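You operate a simulated robot arm through the tools that you are given. There is no shell and no other tool. Be economical: measure what you need, move in short steps, check, and stop when the job is done.

Carry out the task below with a simulated two-armed robot. There is one attempt and no reset: what you move stays moved.

TASK
Turn the black dial to 2 mm. Then put one of the corner blocks from the top of the paper-covered bench on the template there. Then take the brown wood block and leave it on the brown clean sheet. Keep to this order.

The check looks at the end state, three seconds after you hand in, the way a careful person would. Anything else that was tipped, shoved, dropped, spilled or broken makes it a failure. Flat cloth is picked up by pressing the open fingertips on it (5 to 10 N) and closing them slowly along it; thin cloth reads only 2 to 8 mm in the jaws.

THE ROBOT
Two 7-joint arms with two-finger grippers on one trunk, on a base that drives. Base frame: it is fixed to the floor where the robot stands at the start and does not move with it; the origin is under the middle of the robot, x ahead of it, y to its left, z up. Readings come in m, rad, newtons and seconds.
The left shoulder is at the start at [0.052, 0.216, 1.377], the right one opposite. With the tool pointing down near the work surface each hand reaches from about 0.14 to 0.82 m from the robot's upright axis, wherever it stands, measured 20 degrees to its own side. Places, roughly: black dial [0.5, -0.2, 1.1]; brown wood block [-1.75, 0.75, 1]; clean sheet [-2, 0.25, 1]; corner block (5x5x3 cm) [-2.1, -0.4, 0.9]; corner block (6x6x3 cm) [-2, -0.6, 0.9]; template [-2, -0.75, 1]. Payload 3.43 kg a hand.
The tool frame of a hand sits at the grasp point between the pads (the TCP): z along the fingers, y along the line on which they close. The tips reach 0.02 m beyond it. Largest opening 0.124 m; the body of the gripper starts 0.093 m behind the TCP.
Orientation is told as [roll, pitch, yaw] about the base's x, y, z axes, in that order, counted from this pose: with the fingers straight down and closing along the base's y, the tool's x points along the base's -x, its y along +y and its z along -z.

THE INTERFACE
- The arms move only by the tool jog_arm. It takes "left_moves", "right_moves" or both (then of equal length, played together; a hand with none holds still); each is a list of rows, each an object (a shift or turn left out is 0, a gripper value left out holds the last) with "linear": the shift along the tool's x, y, z in units of 100 mm (1.0 is 100 mm), a list of three; "dr": the turn, a rotation vector about the tool's x, y, z in units of 45 degrees (1.0 is 45 degrees), a list of three; "hand": the finger opening in cm, from 0 to 12.4. In form: [{"linear": [dx, dy, dz], "dr": [wx, wy, wz], "hand": hand}, ...]. A call has 1 to 20 rows; each row is the pose to reach, as a shift and turn from the pose commanded when the call began, along the tool's axes at that moment. A call with a number of a shift or a turn outside -1 to 1 is refused whole. A row lasts 0.2 s, in which the tool goes at most 0.05 m and 0.15 rad; a call with a longer step from one row to the next is refused whole, and so is a gripper value outside its range. A pose out of reach is approached as far as the arm can. The call stops where the force on the tool passes 40 N (or 10 N more than at its start, if that is more) or the arm is blocked; 0.2 s more then pass. Each finger travels about 0.072 m/s and halts on what it meets, pressing with about 34 N; the grip force reading is that of the motor and also rises with nothing between the fingers. The clock runs only during rows and for 0.2 s after the last one: add rows that repeat a pose to give the fingers time. It gives the time, the measured TCP pose, the force on the tool (base axes), the opening and the grip force at its end, in the units of the frame above (readings bear some noise), with the torque about the TCP (base axes, N m) and any sound that the robot's microphone picked up.
- Cameras (640 x 400 px; columns grow to the right, rows downward): "scene" is now at [0.1608, -0.0222, 1.5509]; the picture's right is [-0.27, -0.96, 0.00], its down [-0.56, 0.16, -0.81] and it looks along [0.78, -0.22, -0.58] (base axes); focal length 274 px, centre (320, 200). "left" rides on the left gripper at [0.082, -0.014, -0.14] in its tool frame; the picture's right is [0.17, 0.99, 0.00], its down [-0.83, 0.14, -0.54] and it looks along [-0.53, 0.09, 0.84] (tool axes); focal length 243 px, centre (320, 200). "right" rides on the right gripper at [0.082, 0.014, -0.14] in its tool frame; the picture's right is [-0.17, 0.99, 0.00], its down [-0.83, -0.14, -0.54] and it looks along [-0.53, -0.09, 0.84] (tool axes); focal length 243 px, centre (320, 200). There is no depth. A picture from a camera that has moved, and an enlarged one, comes with that camera's place and axes in the base frame and with its lens.
- snapshot(camera): a new picture of that camera. It takes no simulated time.
- raise_lower(by): slides the trunk up (or, below 0, down) by that many m; the arms and the scene camera ride with it, the base frame stays. It gives what a move gives, with no picture.
- drive_base(legs): drives the robot by 1 to 6 legs, each [ahead, left, turn to the left] in m, m and rad, along the robot's own axes; the way and the turn of a leg run together, so that a leg with both is an arc; at most 1.5 m and 3.142 rad a leg. The arms and the cameras ride along, it lands a little off, and it stops where it bumps. It gives what a move gives.
- pan_tilt(pan, tilt): turns the head with the scene camera to pan (to the left, within 1.396 rad either way) and tilt (down, from -0.506 to 1.204), counted from straight ahead of the robot. It gives what a move gives.
- close_up(camera, box): a new picture of the part [left, top, right, bottom] of that camera's present view, enlarged. It takes no simulated time.
- sign_off(): hands the job in; it is judged then, once.

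Go step by step. Nothing tells you exact positions but the pictures and the camera data: compare them with the known pose of the tool, close in by small moves and look again before you grip or let go. The budget is 165 turns and 118 pictures, counting those below and the enlarged ones. Unless the task says otherwise, let go and move clear before handing in, and close with one line.

The tools are called after "Request:" as name(argument=value, ...) on one line, values as JSON. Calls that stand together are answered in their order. jog_arm: Moves the arms, as the interface text tells. Its arguments: {"type":"object","properties":{"left_moves":{"type":"array","items":{"type":"object","properties":{"linear":{"type":"array","items":{"type":"number"}},"dr":{"type":"array","items":{"type":"number"}},"hand":{"type":"number"}}}},"right_moves":{"type":"array","items":{"type":"object","properties":{"linear":{"type":"array","items":{"type":"number"}},"dr":{"type":"array","items":{"type":"number"}},"hand":{"type":"number"}}}}},"required":[]} The other tools are called the same way: raise_lower (by) slides the trunk up or down; drive_base (legs) drives the base; pan_tilt (pan, tilt) turns the head that bears the scene camera; snapshot (camera) takes a picture; close_up (camera, box) takes an enlarged picture of a part of a camera's view; sign_off () hands the job in.

At the start:

```text
time: 0.0
left_tool_pos: [0.4314, 0.0361, 1.2984]
left_orientation: [0.0, 0.0, 0.0]
left_force: [-0.2, 0.8, 0.3]
left_torque: [0.0, -0.02, -0.01]
left_opening: 0.1242
left_grip_force: 0.1
right_tool_pos: [0.4124, -0.3049, 1.3385]
right_orientation: [0.0, 0.0, -0.001]
right_force: [-0.2, -0.2, 0.4]
right_torque: [0.01, -0.01, -0.02]
right_opening: 0.124
right_grip_force: 0.2
trunk travel left (down, up): [-0.525, 0.066]
robot x, y, heading: [-0.0007, 0.0049, -0.006]
head pan, tilt: [-0.276, 0.625]
```

scene: 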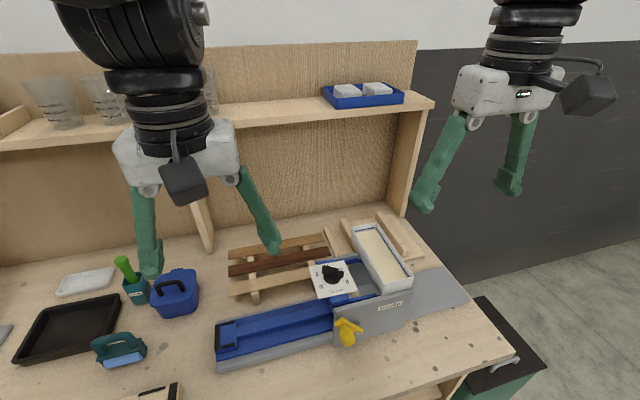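
right: 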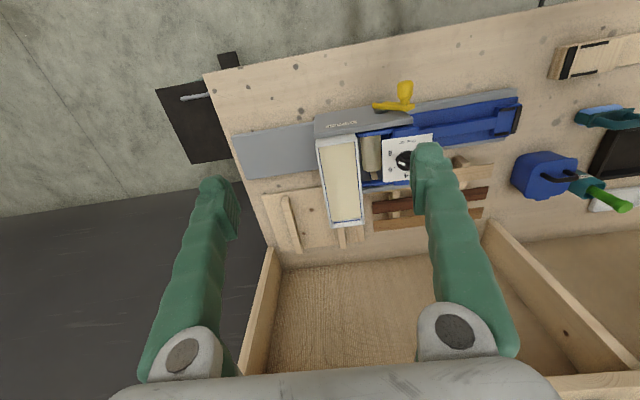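
left: 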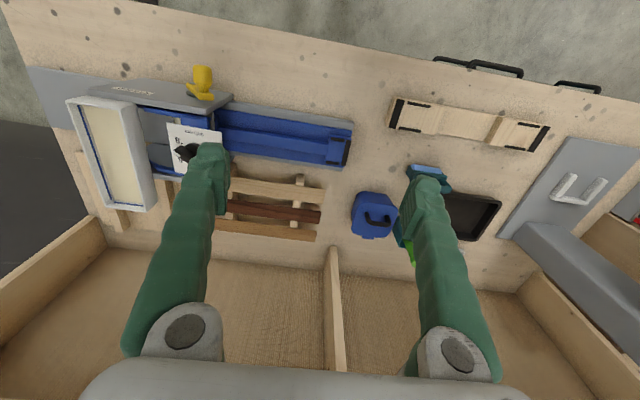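

I see the dial on a white card on the blue sanding/cutting machine. I'll enlarge it in both views.

Request:
close_up(camera="scene", box=[290, 240, 390, 302])

Request:
close_up(camera="right", box=[360, 120, 456, 180])

```text
6.40 times, centred on (340, 271) of scene
camera zoom: at [0.1608, -0.0222, 1.5509], right [-0.27, -0.96, 0.0], down [-0.56, 0.16, -0.81], along [0.78, -0.22, -0.58], focal length 1755 px, centre (192, -254)
```

zoom: 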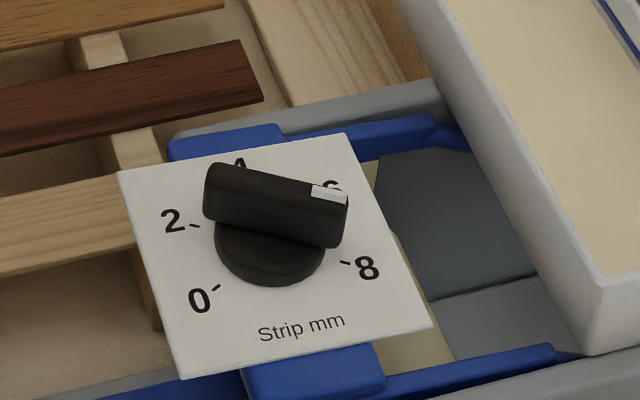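

```text
6.67 times, centred on (408, 150) of right
camera zoom: at [0.3289, -0.2929, 1.4789], right [0.17, 0.99, 0.0], down [0.83, -0.14, 0.54], along [0.53, -0.09, -0.84], focal length 1618 px, centre (-267, 533)
```

zoom: 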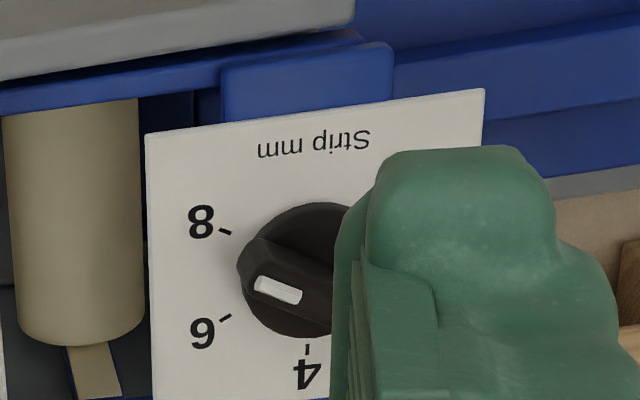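

The dial sits at about (0.544, -0.159, 1.04) on a roughly level plate. I'll bring the right hand above it for a clear look between the fingers and move the left hand aside.

Request:
jog_arm(right_moves=[{"linear": [-0.25, 0.25, 0.0]}, {"linear": [-0.5, 0.5, 0.1]}, {"linear": [-0.75, 0.8, 0.3]}, {"linear": [-0.95, 1.0, 0.6]}, {"linear": [-0.95, 1.0, 0.6]}], left_moves=[{"linear": [0, 0.3, 0]}, {"linear": [0, 0.6, 0]}, {"linear": [0, 0.9, 0]}, {"linear": [0, 1, 0]}, {"linear": [0, 1, 0]}])

Request:
jog_arm(right_moves=[{"linear": [-0.2, 0.25, 0.2]}, {"linear": [-0.37, 0.46, 0.5]}, {"linear": [-0.37, 0.46, 0.8]}, {"linear": [-0.37, 0.46, 0.8]}])

Request:
snapshot(camera="right")

Request:
snapshot(camera="scene")

```text
time: 1.2
left_tool_pos: [0.4282, 0.1343, 1.2976]
left_orientation: [-0.002, 0.001, 0.004]
left_force: [0.4, 0.3, -0.2]
left_torque: [-0.02, 0.02, -0.02]
left_opening: 0.1241
left_grip_force: 0.1
left hand out of reach, approached as far as the arm can: row 4, 5
right_tool_pos: [0.4875, -0.2471, 1.2756]
right_orientation: [0.004, -0.002, 0.0]
right_force: [0.6, 0.0, -0.1]
right_torque: [-0.04, -0.01, -0.02]
right_opening: 0.1242
right_grip_force: 0.0
right hand out of reach, approached as far as the arm can: row 3, 4, 5
trunk travel left (down, up): [-0.525, 0.066]
robot x, y, heading: [0.0031, 0.0026, -0.0]
head pan, tilt: [-0.276, 0.625]
```

```text
time: 2.2
left_tool_pos: [0.4265, 0.1331, 1.2974]
left_orientation: [0.0, -0.002, 0.001]
left_force: [0.0, -0.4, -1.5]
left_torque: [-0.01, 0.02, 0.01]
left_opening: 0.1237
left_grip_force: 0.0
right_tool_pos: [0.5092, -0.2389, 1.2053]
right_orientation: [0.006, -0.003, -0.001]
right_force: [0.5, 0.8, -0.6]
right_torque: [-0.02, 0.02, 0.01]
right_opening: 0.1241
right_grip_force: 0.0
right hand out of reach, approached as far as the arm can: row 1, 2, 3, 4
trunk travel left (down, up): [-0.525, 0.066]
robot x, y, heading: [-0.0013, -0.0025, 0.005]
head pan, tilt: [-0.276, 0.625]
```

```text
112 pictures are left
camera right: at [0.4251, -0.2277, 1.3455], right [0.17, 0.99, 0.0], down [0.83, -0.14, 0.54], along [0.53, -0.09, -0.84], focal length 243 px, centre (320, 200)
```

right: 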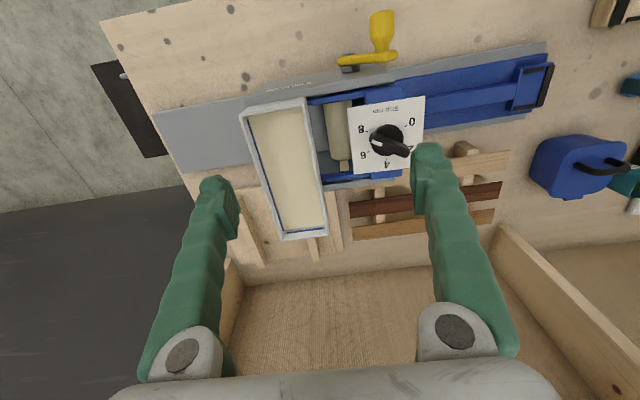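

```text
111 pictures are left
camera scene: at [0.1605, -0.022, 1.5509], right [-0.27, -0.96, 0.0], down [-0.56, 0.16, -0.81], along [0.78, -0.22, -0.58], focal length 274 px, centre (320, 200)
```

scene: 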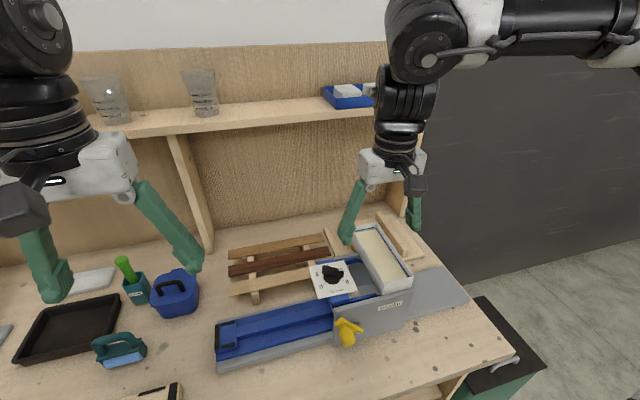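

The hand stopped short of the dial, at (0.509, -0.239, 1.205). I'll try again from here.

Request:
jog_arm(right_moves=[{"linear": [-0.1, 0.2, 0.1]}, {"linear": [-0.2, 0.4, 0.15]}, {"linear": [-0.3, 0.6, 0.2]}, {"linear": [-0.35, 0.8, 0.2]}, {"linear": [-0.35, 0.8, 0.2]}, {"linear": [-0.35, 0.8, 0.2]}])

```text
time: 3.6
left_tool_pos: [0.4271, 0.1335, 1.2972]
left_orientation: [0.001, -0.001, 0.002]
left_force: [-0.3, -0.9, -0.4]
left_torque: [0.03, -0.02, -0.01]
left_opening: 0.124
left_grip_force: 0.1
right_tool_pos: [0.5134, -0.241, 1.1907]
right_orientation: [0.005, 0.0, 0.0]
right_force: [0.6, 0.4, 0.5]
right_torque: [-0.02, -0.02, -0.02]
right_opening: 0.124
right_grip_force: 0.0
right hand out of reach, approached as far as the arm can: row 1, 2, 3, 4, 5, 6
trunk travel left (down, up): [-0.525, 0.066]
robot x, y, heading: [-0.0004, 0.0014, 0.002]
head pan, tilt: [-0.276, 0.625]
```

The arm is limited toward the middle, so I'll slide the base to the left to bring the dial onto the right arm's side.

Request:
drive_base(legs=[[0, 0.13, 0]])

Request:
snapshot(camera="right")

```text
time: 5.9
left_tool_pos: [0.4284, 0.2598, 1.2971]
left_orientation: [0.0, -0.001, 0.006]
left_force: [0.2, -0.5, 0.6]
left_torque: [0.0, 0.0, -0.02]
left_opening: 0.124
left_grip_force: 0.1
right_tool_pos: [0.5146, -0.1137, 1.1909]
right_orientation: [0.005, -0.001, 0.003]
right_force: [-0.4, 0.5, -0.4]
right_torque: [-0.01, 0.02, -0.01]
right_opening: 0.1242
right_grip_force: 0.0
trunk travel left (down, up): [-0.525, 0.066]
robot x, y, heading: [0.0018, 0.1269, 0.004]
head pan, tilt: [-0.276, 0.625]
```

```text
110 pictures are left
camera right: at [0.4314, -0.1021, 1.3311], right [0.16, 0.99, 0.01], down [0.83, -0.14, 0.54], along [0.53, -0.08, -0.84], focal length 243 px, centre (320, 200)
```

right: 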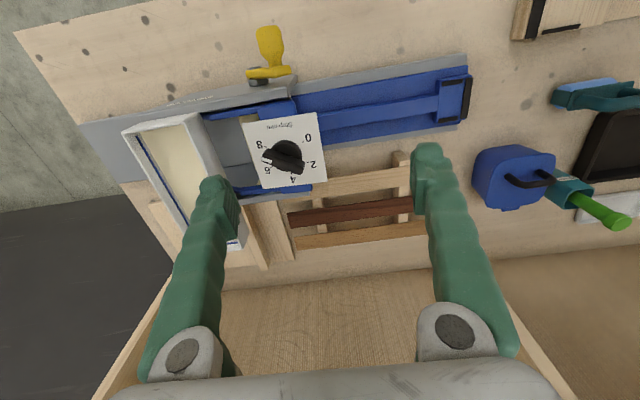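

Now the hand moves over the dial, at (0.545, -0.161), for a clear reading.

Request:
jog_arm(right_moves=[{"linear": [-0.15, -0.24, 0.0]}, {"linear": [-0.3, -0.48, 0.0]}, {"linear": [-0.3, -0.48, 0.15]}, {"linear": [-0.3, -0.48, 0.3]}, {"linear": [-0.3, -0.48, 0.3]}])

Request:
close_up(camera="right", box=[240, 120, 400, 220])

Request:
close_up(camera="scene", box=[330, 200, 490, 300])

```text
time: 7.1
left_tool_pos: [0.4265, 0.26, 1.2983]
left_orientation: [0.001, -0.001, 0.006]
left_force: [-0.2, -0.4, 0.3]
left_torque: [-0.03, 0.04, -0.02]
left_opening: 0.124
left_grip_force: 0.0
right_tool_pos: [0.5434, -0.1614, 1.1598]
right_orientation: [0.006, -0.004, 0.002]
right_force: [0.0, 0.2, -0.2]
right_torque: [-0.02, -0.01, -0.02]
right_opening: 0.1237
right_grip_force: 0.0
trunk travel left (down, up): [-0.525, 0.066]
robot x, y, heading: [0.0021, 0.1216, 0.003]
head pan, tilt: [-0.276, 0.625]
```

```text
4.00 times, centred on (320, 170) of right
camera zoom: at [0.4597, -0.1506, 1.2996], right [0.16, 0.99, 0.01], down [0.83, -0.14, 0.54], along [0.53, -0.08, -0.84], focal length 970 px, centre (320, 320)
```

zoom: 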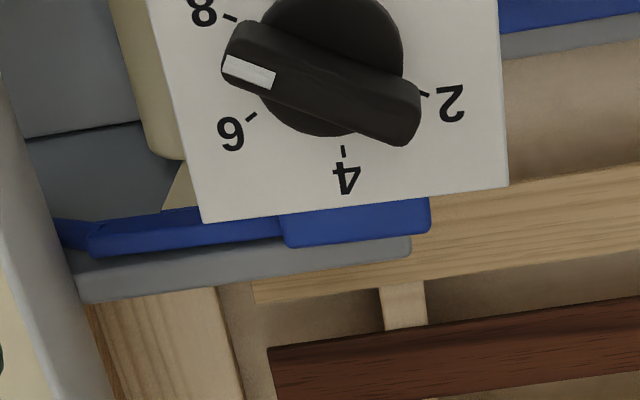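

```text
4.00 times, centred on (410, 250) of scene
camera zoom: at [0.1605, 0.1039, 1.5509], right [-0.27, -0.96, 0.0], down [-0.56, 0.16, -0.81], along [0.78, -0.22, -0.58], focal length 1097 px, centre (-40, 0)
```

zoom: 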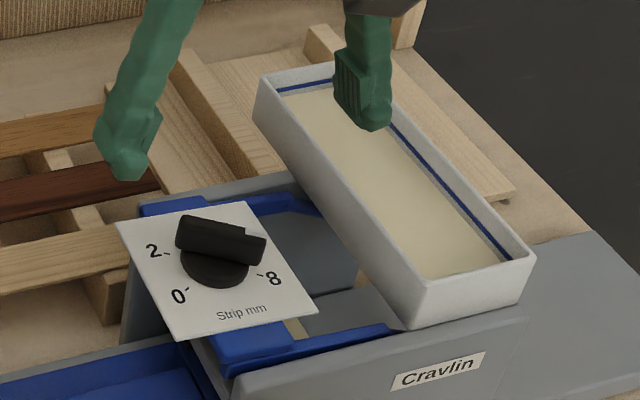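

The pointer is at about 8 (bar at about -120° in base). The 2 mark is at about +58°, so I need about +178° counterclockwise through 6 and 4. I'll pre-rotate the hand to yaw -120° at hover.

Request:
jog_arm(right_moves=[{"dr": [0, 0, 0.178]}, {"dr": [0, 0, 0.356]}, {"dr": [0, 0, 0.534]}, {"dr": [0, 0, 0.712]}, {"dr": [0, 0, 0.889]}])

Request:
jog_arm(right_moves=[{"dr": [0, 0, 0.178]}, {"dr": [0, 0, 0.356]}, {"dr": [0, 0, 0.534]}, {"dr": [0, 0, 0.712]}, {"dr": [0, 0, 0.889]}])

Request:
jog_arm(right_moves=[{"dr": [0, 0, 0.178]}, {"dr": [0, 0, 0.356]}, {"dr": [0, 0, 0.534]}, {"dr": [0, 0, 0.712]}, {"dr": [0, 0, 0.889]}, {"dr": [0, 0, 0.889]}])

Request:
snapshot(camera="right")

Request:
snapshot(camera="scene")

```text
time: 8.3
left_tool_pos: [0.4276, 0.2612, 1.2976]
left_orientation: [-0.002, 0.001, 0.006]
left_force: [0.4, -0.1, 0.3]
left_torque: [0.0, -0.04, 0.0]
left_opening: 0.1238
left_grip_force: 0.0
right_tool_pos: [0.6115, -0.1839, 1.1829]
right_orientation: [0.047, 0.008, -0.621]
right_force: [0.4, 0.4, 0.8]
right_torque: [0.01, 0.01, -0.01]
right_opening: 0.1239
right_grip_force: 0.1
right hand out of reach, approached as far as the arm can: row 3, 4, 5
trunk travel left (down, up): [-0.525, 0.066]
robot x, y, heading: [0.0011, 0.1237, -0.001]
head pan, tilt: [-0.276, 0.625]
```

```text
time: 9.5
left_tool_pos: [0.4263, 0.2609, 1.2983]
left_orientation: [-0.001, -0.003, 0.006]
left_force: [-0.5, 0.1, -0.4]
left_torque: [0.03, -0.05, 0.02]
left_opening: 0.1241
left_grip_force: 0.0
right_tool_pos: [0.6448, -0.386, 1.2509]
right_orientation: [0.073, 0.024, -1.251]
right_force: [-0.1, 0.5, 0.6]
right_torque: [0.01, -0.01, -0.01]
right_opening: 0.1238
right_grip_force: 0.0
right hand out of reach, approached as far as the arm can: row 1, 2, 3, 4, 5
trunk travel left (down, up): [-0.525, 0.066]
robot x, y, heading: [-0.0021, 0.1266, -0.001]
head pan, tilt: [-0.276, 0.625]
```

```text
time: 10.9
left_tool_pos: [0.4265, 0.2579, 1.2978]
left_orientation: [0.002, -0.001, 0.003]
left_force: [0.0, 0.0, -0.5]
left_torque: [0.02, -0.01, -0.02]
left_opening: 0.1241
left_grip_force: 0.1
right_tool_pos: [0.5776, -0.5853, 1.2044]
right_orientation: [0.032, 0.096, -1.926]
right_force: [-2.7, -2.9, 2.4]
right_torque: [0.2, -0.22, -0.02]
right_opening: 0.124
right_grip_force: 0.0
right hand out of reach, approached as far as the arm can: row 1, 2, 3, 4, 5, 6
trunk travel left (down, up): [-0.525, 0.066]
robot x, y, heading: [0.0008, 0.1247, 0.001]
head pan, tilt: [-0.276, 0.625]
```

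```text
107 pictures are left
camera right: at [0.6096, -0.5264, 1.3528], right [0.87, -0.5, 0.02], down [-0.45, -0.77, 0.45], along [-0.21, -0.4, -0.89], focal length 243 px, centre (320, 200)
```

right: 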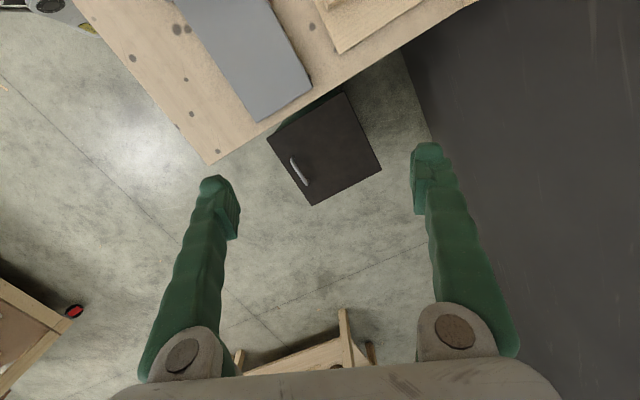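

```text
106 pictures are left
camera scene: at [0.1613, 0.1014, 1.5507], right [-0.27, -0.96, 0.0], down [-0.56, 0.16, -0.81], along [0.78, -0.22, -0.58], focal length 274 px, centre (320, 200)
```

scene: 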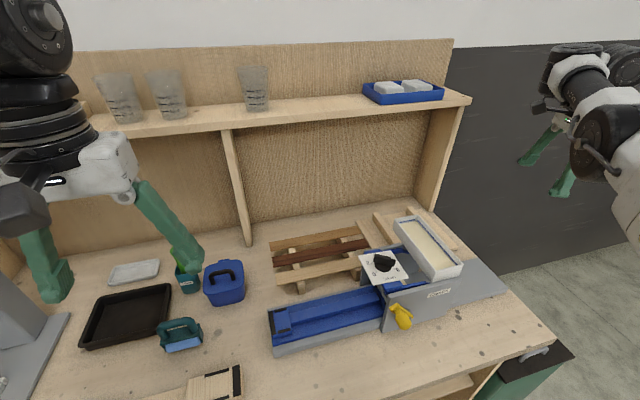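

The arm wandered while turning that way and yaw in that direction is limited, but nothing was touched. I'll back off, then unwind the yaw in free space.

Request:
jog_arm(right_moves=[{"linear": [0.1, -0.3, -0.1]}, {"linear": [0.1, -0.6, -0.2]}, {"linear": [0.1, -0.8, -0.3]}, {"linear": [0.1, -0.8, -0.3]}])

Request:
jog_arm(right_moves=[{"dr": [0, 0, -0.178]}, {"dr": [0, 0, -0.356]}, {"dr": [0, 0, -0.534]}, {"dr": [0, 0, -0.712]}, {"dr": [0, 0, -0.889]}, {"dr": [0, 0, -0.889]}])

```text
time: 11.9
left_tool_pos: [0.428, 0.2599, 1.2968]
left_orientation: [-0.001, 0.0, 0.005]
left_force: [0.1, -0.4, 0.0]
left_torque: [-0.04, 0.0, -0.01]
left_opening: 0.1244
left_grip_force: 0.1
right_tool_pos: [0.5697, -0.5919, 1.2343]
right_orientation: [0.037, 0.064, -1.948]
right_force: [0.9, -0.7, 1.2]
right_torque: [0.0, 0.0, -0.01]
right_opening: 0.1239
right_grip_force: 0.0
right hand out of reach, approached as far as the arm can: row 1, 2, 3, 4
trunk travel left (down, up): [-0.525, 0.066]
robot x, y, heading: [-0.0016, 0.1257, 0.002]
head pan, tilt: [-0.276, 0.625]
```

```text
time: 13.3
left_tool_pos: [0.4273, 0.2609, 1.2979]
left_orientation: [-0.001, -0.001, 0.006]
left_force: [-0.2, -1.2, 0.3]
left_torque: [0.05, -0.01, 0.0]
left_opening: 0.1239
left_grip_force: 0.1
right_tool_pos: [0.5691, -0.5939, 1.2374]
right_orientation: [0.07, 0.025, -1.247]
right_force: [-1.1, 0.4, 0.4]
right_torque: [-0.01, 0.01, 0.03]
right_opening: 0.1239
right_grip_force: 0.0
right hand out of reach, approached as far as the arm can: row 5
trunk travel left (down, up): [-0.525, 0.066]
robot x, y, heading: [-0.0002, 0.1252, 0.002]
head pan, tilt: [-0.276, 0.625]
```

Request:
jog_arm(right_moves=[{"dr": [0, 0, -0.178]}, {"dr": [0, 0, -0.356]}, {"dr": [0, 0, -0.534]}, {"dr": [0, 0, -0.712]}, {"dr": [0, 0, -0.889]}, {"dr": [0, 0, -0.889]}])

Request:
jog_arm(right_moves=[{"dr": [0, 0, -0.178]}, {"dr": [0, 0, -0.356]}, {"dr": [0, 0, -0.534]}, {"dr": [0, 0, -0.7]}, {"dr": [0, 0, -0.7]}])

```text
time: 14.7
left_tool_pos: [0.4283, 0.2603, 1.299]
left_orientation: [-0.001, -0.002, 0.005]
left_force: [0.1, 0.1, 0.5]
left_torque: [0.0, -0.02, 0.02]
left_opening: 0.124
left_grip_force: 0.0
right_tool_pos: [0.5688, -0.593, 1.2374]
right_orientation: [0.068, -0.025, -0.551]
right_force: [0.1, 1.2, -0.3]
right_torque: [0.0, 0.01, 0.0]
right_opening: 0.1242
right_grip_force: 0.0
right hand out of reach, approached as far as the arm can: row 1, 2, 3, 4, 5, 6
trunk travel left (down, up): [-0.525, 0.066]
robot x, y, heading: [0.0027, 0.129, -0.0]
head pan, tilt: [-0.276, 0.625]
```

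```text
time: 15.9
left_tool_pos: [0.4276, 0.2608, 1.2981]
left_orientation: [-0.001, -0.001, 0.006]
left_force: [0.7, -0.8, -0.6]
left_torque: [0.03, 0.01, 0.02]
left_opening: 0.1241
left_grip_force: 0.0
right_tool_pos: [0.5696, -0.5937, 1.2379]
right_orientation: [0.044, -0.061, -0.002]
right_force: [-1.0, -0.3, -0.2]
right_torque: [0.04, -0.02, 0.05]
right_opening: 0.124
right_grip_force: 0.1
trunk travel left (down, up): [-0.525, 0.066]
robot x, y, heading: [-0.0015, 0.1276, 0.0]
head pan, tilt: [-0.276, 0.625]
```

Request:
jog_arm(right_moves=[{"linear": [0.3, 0.25, 0]}, {"linear": [0.6, 0.5, 0], "dr": [0.03, 0.04, 0]}, {"linear": [0.9, 0.75, 0], "dr": [0.056, 0.078, 0]}, {"linear": [1, 1, 0], "dr": [0.056, 0.078, 0]}, {"linear": [1, 1, 0], "dr": [0.056, 0.078, 0]}])

Request:
jog_arm(right_moves=[{"linear": [0, 0.35, 0]}, {"linear": [0, 0.7, 0]}, {"linear": [0, 1, 0]}, {"linear": [0, 1, 0]}])

```text
time: 17.1
left_tool_pos: [0.4266, 0.2598, 1.298]
left_orientation: [-0.001, -0.002, 0.006]
left_force: [-0.5, -0.1, 0.1]
left_torque: [-0.03, -0.04, 0.0]
left_opening: 0.1238
left_grip_force: 0.1
right_tool_pos: [0.5515, -0.6043, 1.243]
right_orientation: [0.0, 0.003, -0.001]
right_force: [-0.7, 0.9, 0.3]
right_torque: [0.02, 0.0, 0.0]
right_opening: 0.1237
right_grip_force: 0.0
right hand out of reach, approached as far as the arm can: row 1, 2, 3, 4, 5
trunk travel left (down, up): [-0.525, 0.066]
robot x, y, heading: [0.0027, 0.125, 0.003]
head pan, tilt: [-0.276, 0.625]
```

```text
time: 18.1
left_tool_pos: [0.4276, 0.2603, 1.2975]
left_orientation: [0.002, -0.002, 0.006]
left_force: [-0.5, -0.1, 0.3]
left_torque: [-0.02, -0.02, 0.01]
left_opening: 0.1241
left_grip_force: 0.0
right_tool_pos: [0.5666, -0.5974, 1.2277]
right_orientation: [0.001, 0.003, -0.002]
right_force: [0.5, 0.8, -0.5]
right_torque: [0.02, 0.01, 0.0]
right_opening: 0.1239
right_grip_force: 0.1
right hand out of reach, approached as far as the arm can: row 1, 2, 3, 4
trunk travel left (down, up): [-0.525, 0.066]
robot x, y, heading: [-0.003, 0.1247, 0.002]
head pan, tilt: [-0.276, 0.625]
```

The arm sits at some joint limit. I'll test whether positive yaw frees it while moving inward.

Request:
jog_arm(right_moves=[{"linear": [0, 0, 0], "dr": [0, 0, -0.18]}, {"dr": [0, 0, -0.36]}, {"dr": [0, 0, -0.54]}, {"dr": [0, 0, -0.72]}, {"dr": [0, 0, -0.9]}, {"linear": [0, 0.3, 0], "dr": [0, 0, -0.9]}, {"linear": [0, 0.6, 0], "dr": [0, 0, -0.9]}, {"linear": [0, 0.9, 0], "dr": [0, 0, -0.9]}, {"linear": [0, 0.9, 0], "dr": [0, 0, -0.9]}])

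Request:
snapshot(camera="scene")

```text
time: 20.1
left_tool_pos: [0.4266, 0.2608, 1.2967]
left_orientation: [0.001, -0.002, 0.006]
left_force: [-0.1, 0.1, 0.0]
left_torque: [-0.01, 0.04, -0.05]
left_opening: 0.1241
left_grip_force: 0.1
right_tool_pos: [0.5665, -0.5981, 1.2249]
right_orientation: [0.002, 0.003, 0.705]
right_force: [0.7, 0.1, -0.7]
right_torque: [-0.01, -0.01, 0.02]
right_opening: 0.1239
right_grip_force: 0.0
right hand out of reach, approached as far as the arm can: row 6, 7, 8, 9
trunk travel left (down, up): [-0.525, 0.066]
robot x, y, heading: [0.0013, 0.1263, 0.004]
head pan, tilt: [-0.276, 0.625]
```

```text
105 pictures are left
camera scene: at [0.1609, 0.1041, 1.5508], right [-0.27, -0.96, 0.0], down [-0.56, 0.16, -0.81], along [0.78, -0.22, -0.58], focal length 274 px, centre (320, 200)
```

scene: 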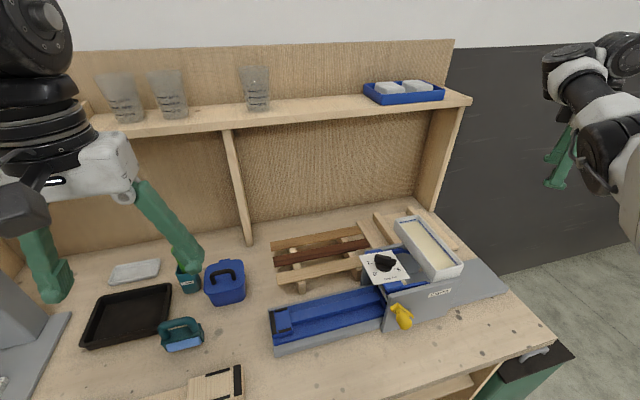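

Request:
jog_arm(right_moves=[{"linear": [0, 0, -0.3]}, {"linear": [0, 0, -0.6]}, {"linear": [0, 0, -0.9]}, {"linear": [0, 0, -0.9]}])

Request:
jog_arm(right_moves=[{"linear": [0.2, 0, 0]}, {"linear": [0.4, 0, 0]}, {"linear": [0.6, 0, 0]}, {"linear": [0.8, 0, 0]}, {"linear": [0.8, 0, 0]}])

```text
time: 21.1
left_tool_pos: [0.4276, 0.2609, 1.2976]
left_orientation: [0.0, -0.001, 0.006]
left_force: [0.7, 0.1, 0.3]
left_torque: [-0.01, -0.01, 0.04]
left_opening: 0.1238
left_grip_force: 0.1
right_tool_pos: [0.5695, -0.6045, 1.3193]
right_orientation: [0.002, 0.001, 0.704]
right_force: [-0.1, 0.6, 0.8]
right_torque: [0.01, -0.02, 0.0]
right_opening: 0.1238
right_grip_force: 0.1
right hand out of reach, approached as far as the arm can: row 2, 3, 4
trunk travel left (down, up): [-0.525, 0.066]
robot x, y, heading: [-0.0014, 0.1246, 0.001]
head pan, tilt: [-0.276, 0.625]
```

```text
time: 22.3
left_tool_pos: [0.4274, 0.2622, 1.2983]
left_orientation: [0.0, 0.001, 0.004]
left_force: [0.7, -0.3, -0.2]
left_torque: [0.02, 0.0, -0.01]
left_opening: 0.1242
left_grip_force: 0.0
right_tool_pos: [0.508, -0.6598, 1.3205]
right_orientation: [0.002, 0.002, 0.707]
right_force: [-0.1, 0.2, 0.8]
right_torque: [-0.01, 0.0, 0.0]
right_opening: 0.124
right_grip_force: 0.0
trunk travel left (down, up): [-0.525, 0.066]
robot x, y, heading: [-0.0012, 0.1276, 0.001]
head pan, tilt: [-0.276, 0.625]
```

Request:
jog_arm(right_moves=[{"linear": [0, 0.3, 0]}, {"linear": [0, 0.6, 0]}, {"linear": [0, 0.9, 0]}, {"linear": [0, 0.9, 0]}])

```text
time: 23.3
left_tool_pos: [0.4289, 0.2603, 1.2968]
left_orientation: [-0.001, -0.001, 0.005]
left_force: [0.3, -0.2, 0.2]
left_torque: [0.01, 0.02, 0.01]
left_opening: 0.1238
left_grip_force: 0.0
right_tool_pos: [0.4526, -0.5906, 1.3218]
right_orientation: [0.002, 0.002, 0.704]
right_force: [-0.1, -0.3, -0.5]
right_torque: [0.02, 0.04, 0.03]
right_opening: 0.1241
right_grip_force: 0.1
trunk travel left (down, up): [-0.525, 0.066]
robot x, y, heading: [0.002, 0.1268, 0.005]
head pan, tilt: [-0.276, 0.625]
```

It's free now. I'll carry the hand in two steps toward the dial, keeping it high.

Request:
jog_arm(right_moves=[{"linear": [-0.21, 0.25, 0]}, {"linear": [-0.42, 0.5, 0]}, {"linear": [-0.63, 0.75, 0]}, {"linear": [-0.84, 0.98, 0]}, {"linear": [-0.84, 0.98, 0]}])

Request:
jog_arm(right_moves=[{"linear": [-0.21, 0.25, 0]}, {"linear": [-0.42, 0.5, 0]}, {"linear": [-0.63, 0.75, 0]}, {"linear": [-0.84, 0.98, 0]}, {"linear": [-0.84, 0.98, 0]}])

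```text
time: 24.5
left_tool_pos: [0.4275, 0.2604, 1.2973]
left_orientation: [-0.001, -0.002, 0.006]
left_force: [-0.3, -0.4, 0.0]
left_torque: [0.02, 0.01, 0.01]
left_opening: 0.124
left_grip_force: 0.1
right_tool_pos: [0.4508, -0.4605, 1.3213]
right_orientation: [0.003, 0.003, 0.706]
right_force: [0.2, -0.4, 1.4]
right_torque: [0.0, 0.02, -0.01]
right_opening: 0.1238
right_grip_force: 0.0
trunk travel left (down, up): [-0.525, 0.066]
robot x, y, heading: [0.0005, 0.1279, 0.001]
head pan, tilt: [-0.276, 0.625]
```

```text
time: 25.7
left_tool_pos: [0.4279, 0.2601, 1.2973]
left_orientation: [0.001, -0.001, 0.005]
left_force: [0.6, 0.1, -0.6]
left_torque: [0.03, -0.01, 0.02]
left_opening: 0.1238
left_grip_force: 0.0
right_tool_pos: [0.4491, -0.3332, 1.3213]
right_orientation: [0.002, 0.001, 0.701]
right_force: [0.5, 0.5, 0.1]
right_torque: [0.01, 0.0, 0.04]
right_opening: 0.1238
right_grip_force: 0.2
trunk travel left (down, up): [-0.525, 0.066]
robot x, y, heading: [-0.0029, 0.1254, 0.002]
head pan, tilt: [-0.276, 0.625]
```

Request:
jog_arm(right_moves=[{"dr": [0, 0, -0.18]}, {"dr": [0, 0, -0.36]}, {"dr": [0, 0, -0.54]}, {"dr": [0, 0, -0.72]}, {"dr": [0, 0, -0.9]}, {"dr": [0, 0, -1]}, {"dr": [0, 0, -1]}])

```text
time: 27.3
left_tool_pos: [0.4277, 0.26, 1.2978]
left_orientation: [-0.001, -0.001, 0.006]
left_force: [0.4, -0.1, -0.4]
left_torque: [0.0, 0.01, 0.0]
left_opening: 0.1243
left_grip_force: 0.1
right_tool_pos: [0.4493, -0.3338, 1.323]
right_orientation: [0.002, 0.0, 1.49]
right_force: [0.2, -0.1, 0.0]
right_torque: [0.01, -0.02, 0.0]
right_opening: 0.1237
right_grip_force: 0.0
trunk travel left (down, up): [-0.525, 0.066]
robot x, y, heading: [-0.0026, 0.1281, -0.001]
head pan, tilt: [-0.276, 0.625]
```

Yaw of +1.49 works here, so I'll test further.

Request:
jog_arm(right_moves=[{"dr": [0, 0, -0.18]}, {"dr": [0, 0, -0.36]}, {"dr": [0, 0, -0.54]}, {"dr": [0, 0, -0.72]}, {"dr": [0, 0, -0.9]}, {"dr": [0, 0, -1]}, {"dr": [0, 0, -1]}])

```text
time: 28.9
left_tool_pos: [0.4273, 0.2601, 1.2968]
left_orientation: [0.002, -0.002, 0.004]
left_force: [0.2, 0.3, -1.4]
left_torque: [-0.04, 0.01, 0.04]
left_opening: 0.1241
left_grip_force: 0.1
right_tool_pos: [0.4522, -0.3327, 1.3235]
right_orientation: [0.004, -0.003, 2.277]
right_force: [0.2, 0.0, 0.4]
right_torque: [0.02, -0.04, 0.03]
right_opening: 0.124
right_grip_force: 0.0
trunk travel left (down, up): [-0.525, 0.066]
robot x, y, heading: [-0.0029, 0.1288, 0.004]
head pan, tilt: [-0.276, 0.625]
```

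Request:
jog_arm(right_moves=[{"dr": [0, 0, -0.18]}, {"dr": [0, 0, -0.36]}, {"dr": [0, 0, -0.54]}, {"dr": [0, 0, -0.72]}, {"dr": [0, 0, -0.9]}, {"dr": [0, 0, -1]}, {"dr": [0, 0, -1]}])

```text
time: 30.5
left_tool_pos: [0.4274, 0.2601, 1.2971]
left_orientation: [-0.001, -0.002, 0.006]
left_force: [0.1, -0.7, 0.2]
left_torque: [0.02, -0.02, 0.02]
left_opening: 0.1238
left_grip_force: 0.1
right_tool_pos: [0.4521, -0.3336, 1.3226]
right_orientation: [0.0, -0.001, 3.062]
right_force: [-0.1, -0.1, -0.4]
right_torque: [-0.03, 0.03, 0.03]
right_opening: 0.1242
right_grip_force: 0.1
trunk travel left (down, up): [-0.525, 0.066]
robot x, y, heading: [0.0038, 0.1272, 0.002]
head pan, tilt: [-0.276, 0.625]
```

Request:
jog_arm(right_moves=[{"dr": [0, 0, -0.18]}, {"dr": [0, 0, -0.36]}, {"dr": [0, 0, -0.54]}, {"dr": [0, 0, -0.72]}, {"dr": [0, 0, -0.9]}, {"dr": [0, 0, -1]}, {"dr": [0, 0, -1]}])

```text
time: 32.1
left_tool_pos: [0.4265, 0.2611, 1.297]
left_orientation: [-0.001, -0.001, 0.007]
left_force: [-0.3, 0.3, 0.1]
left_torque: [-0.03, -0.03, 0.0]
left_opening: 0.1239
left_grip_force: 0.1
right_tool_pos: [0.4511, -0.3311, 1.3223]
right_orientation: [-0.002, -0.001, -2.437]
right_force: [0.1, -0.2, 0.9]
right_torque: [0.01, 0.05, 0.04]
right_opening: 0.124
right_grip_force: 0.0
trunk travel left (down, up): [-0.525, 0.066]
robot x, y, heading: [-0.0006, 0.1265, 0.001]
head pan, tilt: [-0.276, 0.625]
```

Request:
jog_arm(right_moves=[{"dr": [0, 0, -0.18]}, {"dr": [0, 0, -0.36]}, {"dr": [0, 0, -0.54]}, {"dr": [0, 0, -0.6]}, {"dr": [0, 0, -0.6]}])

```text
time: 33.3
left_tool_pos: [0.4271, 0.2602, 1.2984]
left_orientation: [0.0, -0.003, 0.006]
left_force: [-0.4, 0.0, 0.2]
left_torque: [0.01, -0.01, -0.01]
left_opening: 0.124
left_grip_force: 0.0
right_tool_pos: [0.4515, -0.3328, 1.3235]
right_orientation: [-0.002, -0.002, -1.965]
right_force: [0.3, -0.8, -0.3]
right_torque: [0.0, 0.01, 0.01]
right_opening: 0.124
right_grip_force: 0.0
trunk travel left (down, up): [-0.525, 0.066]
robot x, y, heading: [0.0004, 0.1238, -0.003]
head pan, tilt: [-0.276, 0.625]
```

Yaw 60°→247° works at this relative position. I'll slide the base left about 0.17 so the dial lies there, but first check what's on the left.

Request:
pan_tilt(pan=0.7, tilt=0.6)

Request:
snapshot(camera="scene")

```text
time: 34.6
left_tool_pos: [0.4281, 0.2618, 1.298]
left_orientation: [-0.002, -0.002, 0.006]
left_force: [0.8, 0.3, 0.1]
left_torque: [0.01, 0.01, 0.02]
left_opening: 0.1238
left_grip_force: 0.0
right_tool_pos: [0.4506, -0.3312, 1.3228]
right_orientation: [-0.002, -0.003, -1.967]
right_force: [-0.2, 0.1, -1.2]
right_torque: [0.0, -0.04, 0.0]
right_opening: 0.1239
right_grip_force: 0.1
trunk travel left (down, up): [-0.525, 0.066]
robot x, y, heading: [-0.0015, 0.1259, -0.002]
head pan, tilt: [0.7, 0.6]
```

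```text
104 pictures are left
camera scene: at [0.1439, 0.1848, 1.5529], right [0.65, -0.76, 0.0], down [-0.43, -0.36, -0.83], along [0.63, 0.53, -0.56], focal length 274 px, centre (320, 200)
```

scene: 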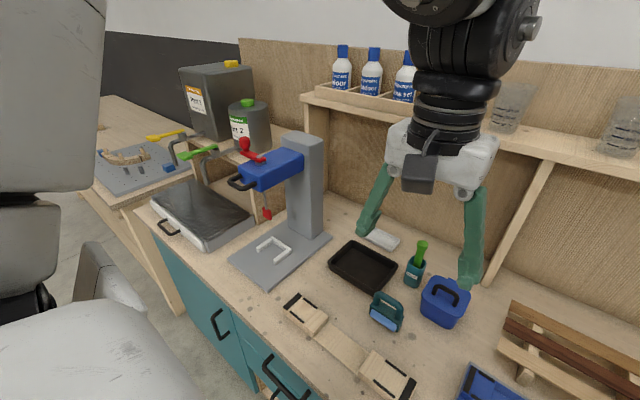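

A press column lies at about (0.56, 0.61), so I'll pull the left hand back before sliding.

Request:
jog_arm(left_moves=[{"linear": [0.3, -0.2, 0]}, {"linear": [0.6, -0.4, 0]}, {"linear": [0.9, -0.5, 0]}, {"linear": [1, -0.5, 0]}, {"linear": [1, -0.5, 0]}])

Request:
drive_base(legs=[[0, 0.16, 0]])

Request:
pan_tilt(pan=-0.6, tilt=0.65)

Request:
snapshot(camera="scene")

```text
time: 35.8
left_tool_pos: [0.3285, 0.2111, 1.297]
left_orientation: [0.0, -0.001, 0.005]
left_force: [0.2, -0.2, -0.5]
left_torque: [-0.02, 0.0, -0.04]
left_opening: 0.124
left_grip_force: 0.0
right_tool_pos: [0.4516, -0.3328, 1.3244]
right_orientation: [-0.001, -0.001, -1.966]
right_force: [0.3, -0.3, -0.2]
right_torque: [0.02, 0.02, 0.0]
right_opening: 0.124
right_grip_force: 0.1
trunk travel left (down, up): [-0.525, 0.066]
robot x, y, heading: [-0.0026, 0.1233, 0.001]
head pan, tilt: [0.7, 0.6]
```

```text
time: 38.6
left_tool_pos: [0.326, 0.374, 1.2974]
left_orientation: [0.0, -0.002, 0.006]
left_force: [0.9, -0.2, 0.2]
left_torque: [0.0, -0.02, 0.0]
left_opening: 0.1239
left_grip_force: 0.1
right_tool_pos: [0.451, -0.1702, 1.3229]
right_orientation: [-0.005, 0.0, -1.965]
right_force: [0.1, -0.4, 0.0]
right_torque: [0.05, -0.05, -0.03]
right_opening: 0.1241
right_grip_force: 0.0
trunk travel left (down, up): [-0.525, 0.066]
robot x, y, heading: [-0.0022, 0.2885, 0.004]
head pan, tilt: [0.7, 0.6]
```

```text
time: 40.0
left_tool_pos: [0.327, 0.3732, 1.2972]
left_orientation: [0.001, -0.002, 0.006]
left_force: [-0.1, 0.4, 0.7]
left_torque: [-0.01, -0.02, 0.02]
left_opening: 0.1239
left_grip_force: 0.0
right_tool_pos: [0.451, -0.1694, 1.3221]
right_orientation: [-0.002, 0.001, -1.966]
right_force: [0.2, -0.2, -0.8]
right_torque: [0.0, 0.01, -0.01]
right_opening: 0.1243
right_grip_force: 0.0
trunk travel left (down, up): [-0.525, 0.066]
robot x, y, heading: [-0.0004, 0.2865, 0.009]
head pan, tilt: [-0.6, 0.649]
```

```text
103 pictures are left
camera scene: at [0.1477, 0.2418, 1.5487], right [-0.56, -0.83, 0.0], down [-0.5, 0.34, -0.8], along [0.66, -0.45, -0.6], focal length 274 px, centre (320, 200)
```

scene: 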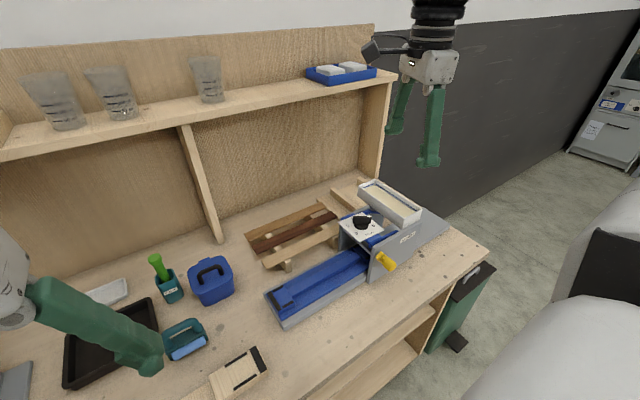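

Request:
jog_arm(right_moves=[{"linear": [0.15, 0.25, 0]}, {"linear": [0.3, 0.5, 0.2]}, {"linear": [0.434, 0.78, 0.45]}, {"linear": [0.434, 0.78, 0.75]}, {"linear": [0.434, 0.78, 1]}, {"linear": [0.434, 0.78, 1]}])

Request:
close_up(camera="scene", box=[330, 190, 410, 240])

```text
time: 41.5
left_tool_pos: [0.3284, 0.3743, 1.298]
left_orientation: [-0.001, -0.001, 0.004]
left_force: [-0.8, 0.0, 1.2]
left_torque: [0.03, 0.01, -0.03]
left_opening: 0.1242
left_grip_force: 0.0
right_tool_pos: [0.5411, -0.16, 1.2209]
right_orientation: [-0.003, 0.0, -1.967]
right_force: [-0.2, -0.2, -0.7]
right_torque: [0.01, -0.01, -0.01]
right_opening: 0.124
right_grip_force: 0.0
trunk travel left (down, up): [-0.525, 0.066]
robot x, y, heading: [-0.001, 0.2825, 0.0]
head pan, tilt: [-0.6, 0.649]
```

```text
8.00 times, centred on (370, 215) of scene
camera zoom: at [0.148, 0.2417, 1.5486], right [-0.56, -0.83, 0.0], down [-0.5, 0.34, -0.8], along [0.66, -0.45, -0.6], focal length 2194 px, centre (-80, 80)
```

zoom: 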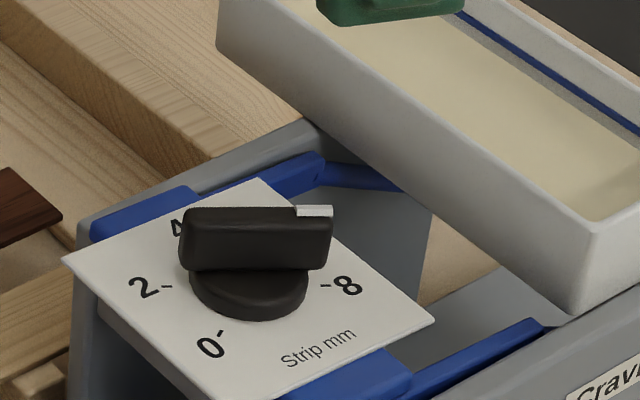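

The bar stands about 1.1–3.6 cm above the plate (z ≈ 1.048–1.073), pointing at about -122°. I'll unwind the hand to yaw 58° above the dial.

Request:
jog_arm(right_moves=[{"dr": [0, 0, 0.17]}, {"dr": [0, 0, 0.34]}, {"dr": [0, 0, 0.51]}, {"dr": [0, 0, 0.68]}, {"dr": [0, 0, 0.84]}])

Request:
jog_arm(right_moves=[{"dr": [0, 0, 0.17]}, {"dr": [0, 0, 0.34]}, {"dr": [0, 0, 0.51]}, {"dr": [0, 0, 0.68]}, {"dr": [0, 0, 0.84]}])

```text
time: 42.6
left_tool_pos: [0.3266, 0.375, 1.2979]
left_orientation: [0.0, 0.0, 0.004]
left_force: [0.6, 0.4, 0.3]
left_torque: [0.01, -0.02, 0.01]
left_opening: 0.124
left_grip_force: 0.1
right_tool_pos: [0.5395, -0.1592, 1.2219]
right_orientation: [-0.003, -0.003, -2.627]
right_force: [0.4, 0.6, -0.8]
right_torque: [0.02, -0.01, 0.01]
right_opening: 0.124
right_grip_force: 0.0
trunk travel left (down, up): [-0.525, 0.066]
robot x, y, heading: [0.0007, 0.2887, 0.004]
head pan, tilt: [-0.6, 0.649]
```

```text
time: 43.9
left_tool_pos: [0.327, 0.3743, 1.2977]
left_orientation: [-0.001, -0.002, 0.005]
left_force: [0.1, 0.2, 0.5]
left_torque: [0.01, -0.01, 0.01]
left_opening: 0.1239
left_grip_force: 0.0
right_tool_pos: [0.539, -0.1591, 1.2231]
right_orientation: [0.0, -0.002, 2.994]
right_force: [-0.7, 0.6, 0.2]
right_torque: [-0.01, 0.04, -0.01]
right_opening: 0.1238
right_grip_force: 0.0
trunk travel left (down, up): [-0.525, 0.066]
robot x, y, heading: [-0.004, 0.2847, 0.002]
head pan, tilt: [-0.6, 0.649]
```

Request:
jog_arm(right_moves=[{"dr": [0, 0, 0.17]}, {"dr": [0, 0, 0.34]}, {"dr": [0, 0, 0.51]}, {"dr": [0, 0, 0.68]}, {"dr": [0, 0, 0.841]}])

Request:
jog_arm(right_moves=[{"dr": [0, 0, 0.17]}, {"dr": [0, 0, 0.34]}, {"dr": [0, 0, 0.51]}, {"dr": [0, 0, 0.68]}, {"dr": [0, 0, 0.841]}])

Request:
jog_arm(right_moves=[{"dr": [0, 0, 0.17]}, {"dr": [0, 0, 0.34]}, {"dr": [0, 0, 0.51]}, {"dr": [0, 0, 0.68]}, {"dr": [0, 0, 0.841]}, {"dr": [0, 0, 0.841]}])

Request:
close_up(camera="right", box=[200, 100, 440, 250])

```text
time: 45.0
left_tool_pos: [0.3272, 0.3745, 1.2974]
left_orientation: [0.0, -0.003, 0.005]
left_force: [0.5, 0.0, -0.4]
left_torque: [-0.02, -0.01, 0.0]
left_opening: 0.1239
left_grip_force: 0.1
right_tool_pos: [0.5401, -0.1588, 1.2222]
right_orientation: [0.002, -0.001, 2.335]
right_force: [-0.8, 0.2, -0.2]
right_torque: [-0.02, -0.03, 0.01]
right_opening: 0.124
right_grip_force: 0.0
trunk travel left (down, up): [-0.525, 0.066]
robot x, y, heading: [0.0005, 0.2934, 0.003]
head pan, tilt: [-0.6, 0.649]
```

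```text
time: 46.2
left_tool_pos: [0.3272, 0.3735, 1.2977]
left_orientation: [0.0, -0.001, 0.005]
left_force: [-0.5, 0.7, 0.1]
left_torque: [-0.01, 0.02, 0.05]
left_opening: 0.1241
left_grip_force: 0.1
right_tool_pos: [0.5415, -0.1588, 1.224]
right_orientation: [0.002, -0.002, 1.677]
right_force: [-0.3, 0.0, -0.5]
right_torque: [0.01, 0.01, 0.0]
right_opening: 0.124
right_grip_force: 0.1
trunk travel left (down, up): [-0.525, 0.066]
robot x, y, heading: [-0.0035, 0.2886, 0.003]
head pan, tilt: [-0.6, 0.649]
```

```text
time: 47.6
left_tool_pos: [0.3281, 0.3753, 1.2974]
left_orientation: [0.0, -0.001, 0.006]
left_force: [-1.0, -0.1, -0.8]
left_torque: [-0.01, -0.02, 0.0]
left_opening: 0.1241
left_grip_force: 0.1
right_tool_pos: [0.539, -0.1581, 1.2213]
right_orientation: [0.002, 0.001, 1.016]
right_force: [0.0, 0.4, 0.4]
right_torque: [0.0, 0.0, 0.01]
right_opening: 0.124
right_grip_force: 0.2
trunk travel left (down, up): [-0.525, 0.066]
robot x, y, heading: [-0.0023, 0.2891, 0.01]
head pan, tilt: [-0.6, 0.649]
```

```text
2.67 times, centred on (320, 175) of right
camera zoom: at [0.4838, -0.2225, 1.3627], right [-0.75, 0.66, 0.0], down [0.56, 0.63, 0.54], along [0.35, 0.4, -0.84], focal length 647 px, centre (320, 267)
```

zoom: 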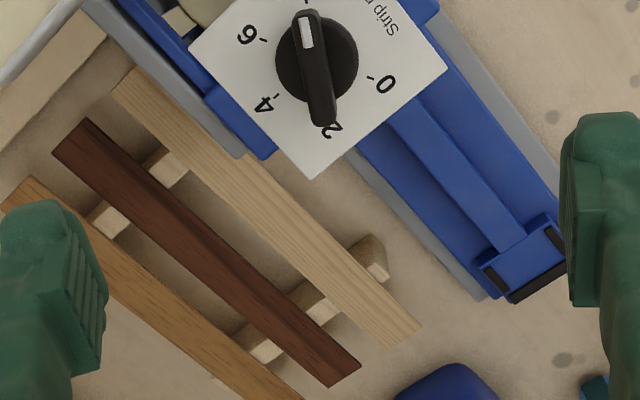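

Bar is nicely between the fingers (angle about 56°, centre ≈ (0.538, -0.162)). I'll trim, narrow the opening and descend.

Request:
jog_arm(right_moves=[{"linear": [0.04, -0.01, 0.2], "dr": [0, 0, 0.05], "hand": 5}, {"linear": [0.04, -0.01, 0.5], "dr": [0, 0, 0.05], "hand": 5}, {"linear": [0.04, -0.01, 0.8], "dr": [0, 0, 0.05], "hand": 5}, {"linear": [0.04, -0.01, 1], "dr": [0, 0, 0.05], "hand": 5}, {"linear": [0.04, -0.01, 1], "dr": [0, 0, 0.05], "hand": 5}, {"linear": [0.04, -0.01, 1], "dr": [0, 0, 0.05], "hand": 5}])

Request:
jog_arm(right_moves=[{"linear": [0, 0, 0.15]}, {"linear": [0, 0, 0.34]}, {"linear": [0, 0, 0.34]}])

Request:
close_up(camera="scene", box=[320, 180, 416, 240])

Request:
close_up(camera="right", box=[200, 100, 440, 250])

```text
time: 49.0
left_tool_pos: [0.3271, 0.3751, 1.2982]
left_orientation: [0.0, -0.001, 0.006]
left_force: [-0.3, -0.4, 0.7]
left_torque: [0.03, -0.01, 0.02]
left_opening: 0.1239
left_grip_force: 0.0
right_tool_pos: [0.536, -0.1641, 1.1211]
right_orientation: [0.001, 0.002, 0.977]
right_force: [-0.8, 0.0, -0.9]
right_torque: [-0.04, -0.01, 0.01]
right_opening: 0.0501
right_grip_force: 0.0
trunk travel left (down, up): [-0.525, 0.066]
robot x, y, heading: [-0.0012, 0.2881, 0.007]
head pan, tilt: [-0.6, 0.649]
```

```text
time: 49.9
left_tool_pos: [0.3268, 0.3738, 1.2979]
left_orientation: [0.0, -0.003, 0.006]
left_force: [-0.3, 0.9, -0.6]
left_torque: [-0.01, 0.02, -0.02]
left_opening: 0.124
left_grip_force: 0.1
right_tool_pos: [0.5363, -0.1643, 1.0888]
right_orientation: [0.002, 0.004, 0.976]
right_force: [0.5, -1.0, -0.2]
right_torque: [-0.01, 0.02, -0.01]
right_opening: 0.0503
right_grip_force: 0.0
trunk travel left (down, up): [-0.525, 0.066]
robot x, y, heading: [0.0003, 0.2895, 0.004]
head pan, tilt: [-0.6, 0.649]
```

```text
6.67 times, centred on (368, 210) of scene
camera zoom: at [0.1474, 0.2418, 1.5487], right [-0.56, -0.83, 0.0], down [-0.5, 0.34, -0.8], along [0.66, -0.45, -0.6], focal length 1828 px, centre (0, 133)
```

zoom: 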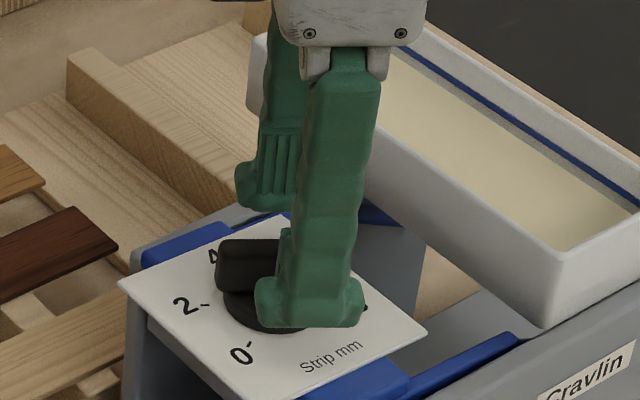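

```text
2.67 times, centred on (320, 175) of right
camera zoom: at [0.4786, -0.226, 1.2301], right [-0.72, 0.69, 0.0], down [0.58, 0.61, 0.54], along [0.37, 0.39, -0.84], focal length 647 px, centre (320, 267)
```

zoom: 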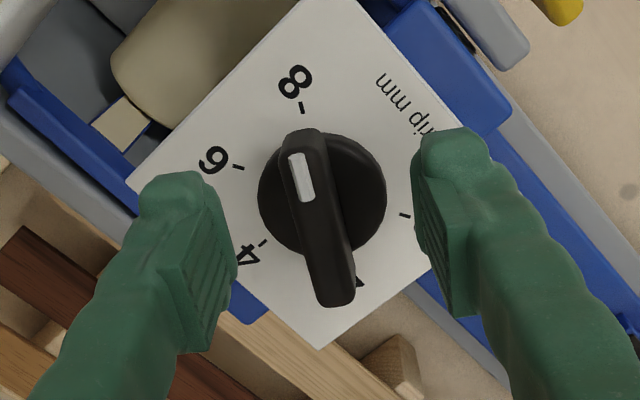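

Fingers straddle the bar; I'll shift 6 mm along the bar to the axis, lower 1.2 cm and close.

Request:
jog_arm(right_moves=[{"linear": [-0.06, 0, 0.06]}, {"linear": [-0.06, 0, 0.12]}, {"linear": [-0.06, 0, 0.12]}, {"linear": [-0.06, 0, 0.12], "hand": 3}, {"linear": [-0.06, 0, 0.12], "hand": 2}, {"linear": [-0.06, 0, 0.12], "hand": 2}])

Request:
close_up(camera="right", box=[200, 100, 440, 250])

Request:
close_up(camera="scene", box=[320, 180, 416, 240])

```text
time: 51.2
left_tool_pos: [0.3277, 0.3747, 1.2978]
left_orientation: [0.001, -0.002, 0.005]
left_force: [0.1, 0.0, -0.1]
left_torque: [0.02, -0.05, -0.03]
left_opening: 0.124
left_grip_force: 0.0
right_tool_pos: [0.5418, -0.1592, 1.0773]
right_orientation: [0.001, 0.002, 0.976]
right_force: [-0.7, 0.3, 0.2]
right_torque: [0.01, 0.0, -0.02]
right_opening: 0.0201
right_grip_force: 0.1
trunk travel left (down, up): [-0.525, 0.066]
robot x, y, heading: [-0.0029, 0.2877, 0.006]
head pan, tilt: [-0.6, 0.649]
```

```text
2.67 times, centred on (320, 175) of right
camera zoom: at [0.4832, -0.2205, 1.2175], right [-0.72, 0.69, 0.0], down [0.58, 0.61, 0.54], along [0.37, 0.39, -0.84], focal length 647 px, centre (320, 267)
```

zoom: 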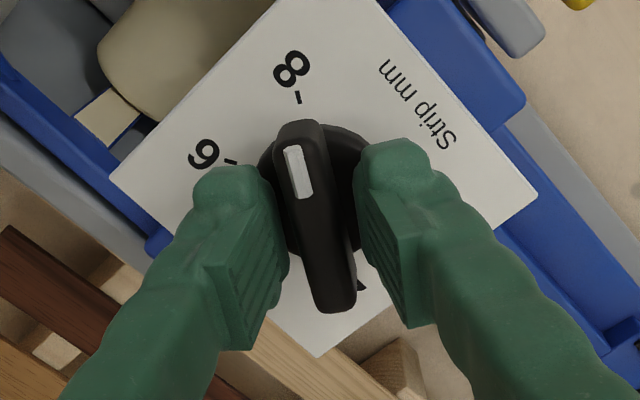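

```text
6.67 times, centred on (368, 210) of scene
camera zoom: at [0.1475, 0.2416, 1.5487], right [-0.56, -0.83, 0.0], down [-0.5, 0.34, -0.8], along [0.66, -0.45, -0.6], focal length 1828 px, centre (0, 133)
```

zoom: 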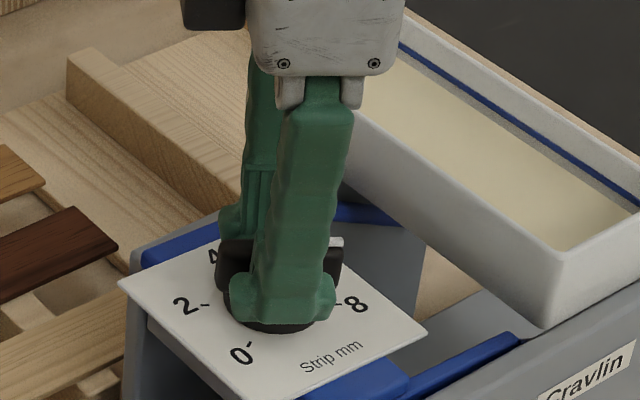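

Request:
jog_arm(right_moves=[{"hand": 1.4}, {"hand": 1.0}, {"hand": 0.8}, {"hand": 0.8}])

```text
time: 52.2
left_tool_pos: [0.3271, 0.3734, 1.2966]
left_orientation: [0.001, -0.002, 0.004]
left_force: [0.1, 0.7, -0.4]
left_torque: [-0.01, 0.0, -0.03]
left_opening: 0.1239
left_grip_force: 0.1
right_tool_pos: [0.5413, -0.1587, 1.0773]
right_orientation: [0.002, 0.002, 0.979]
right_force: [0.5, -0.9, -1.9]
right_torque: [0.1, -0.02, 0.98]
right_opening: 0.012
right_grip_force: 44.8
trunk travel left (down, up): [-0.525, 0.066]
robot x, y, heading: [-0.0034, 0.2875, 0.003]
head pan, tilt: [-0.6, 0.649]
```

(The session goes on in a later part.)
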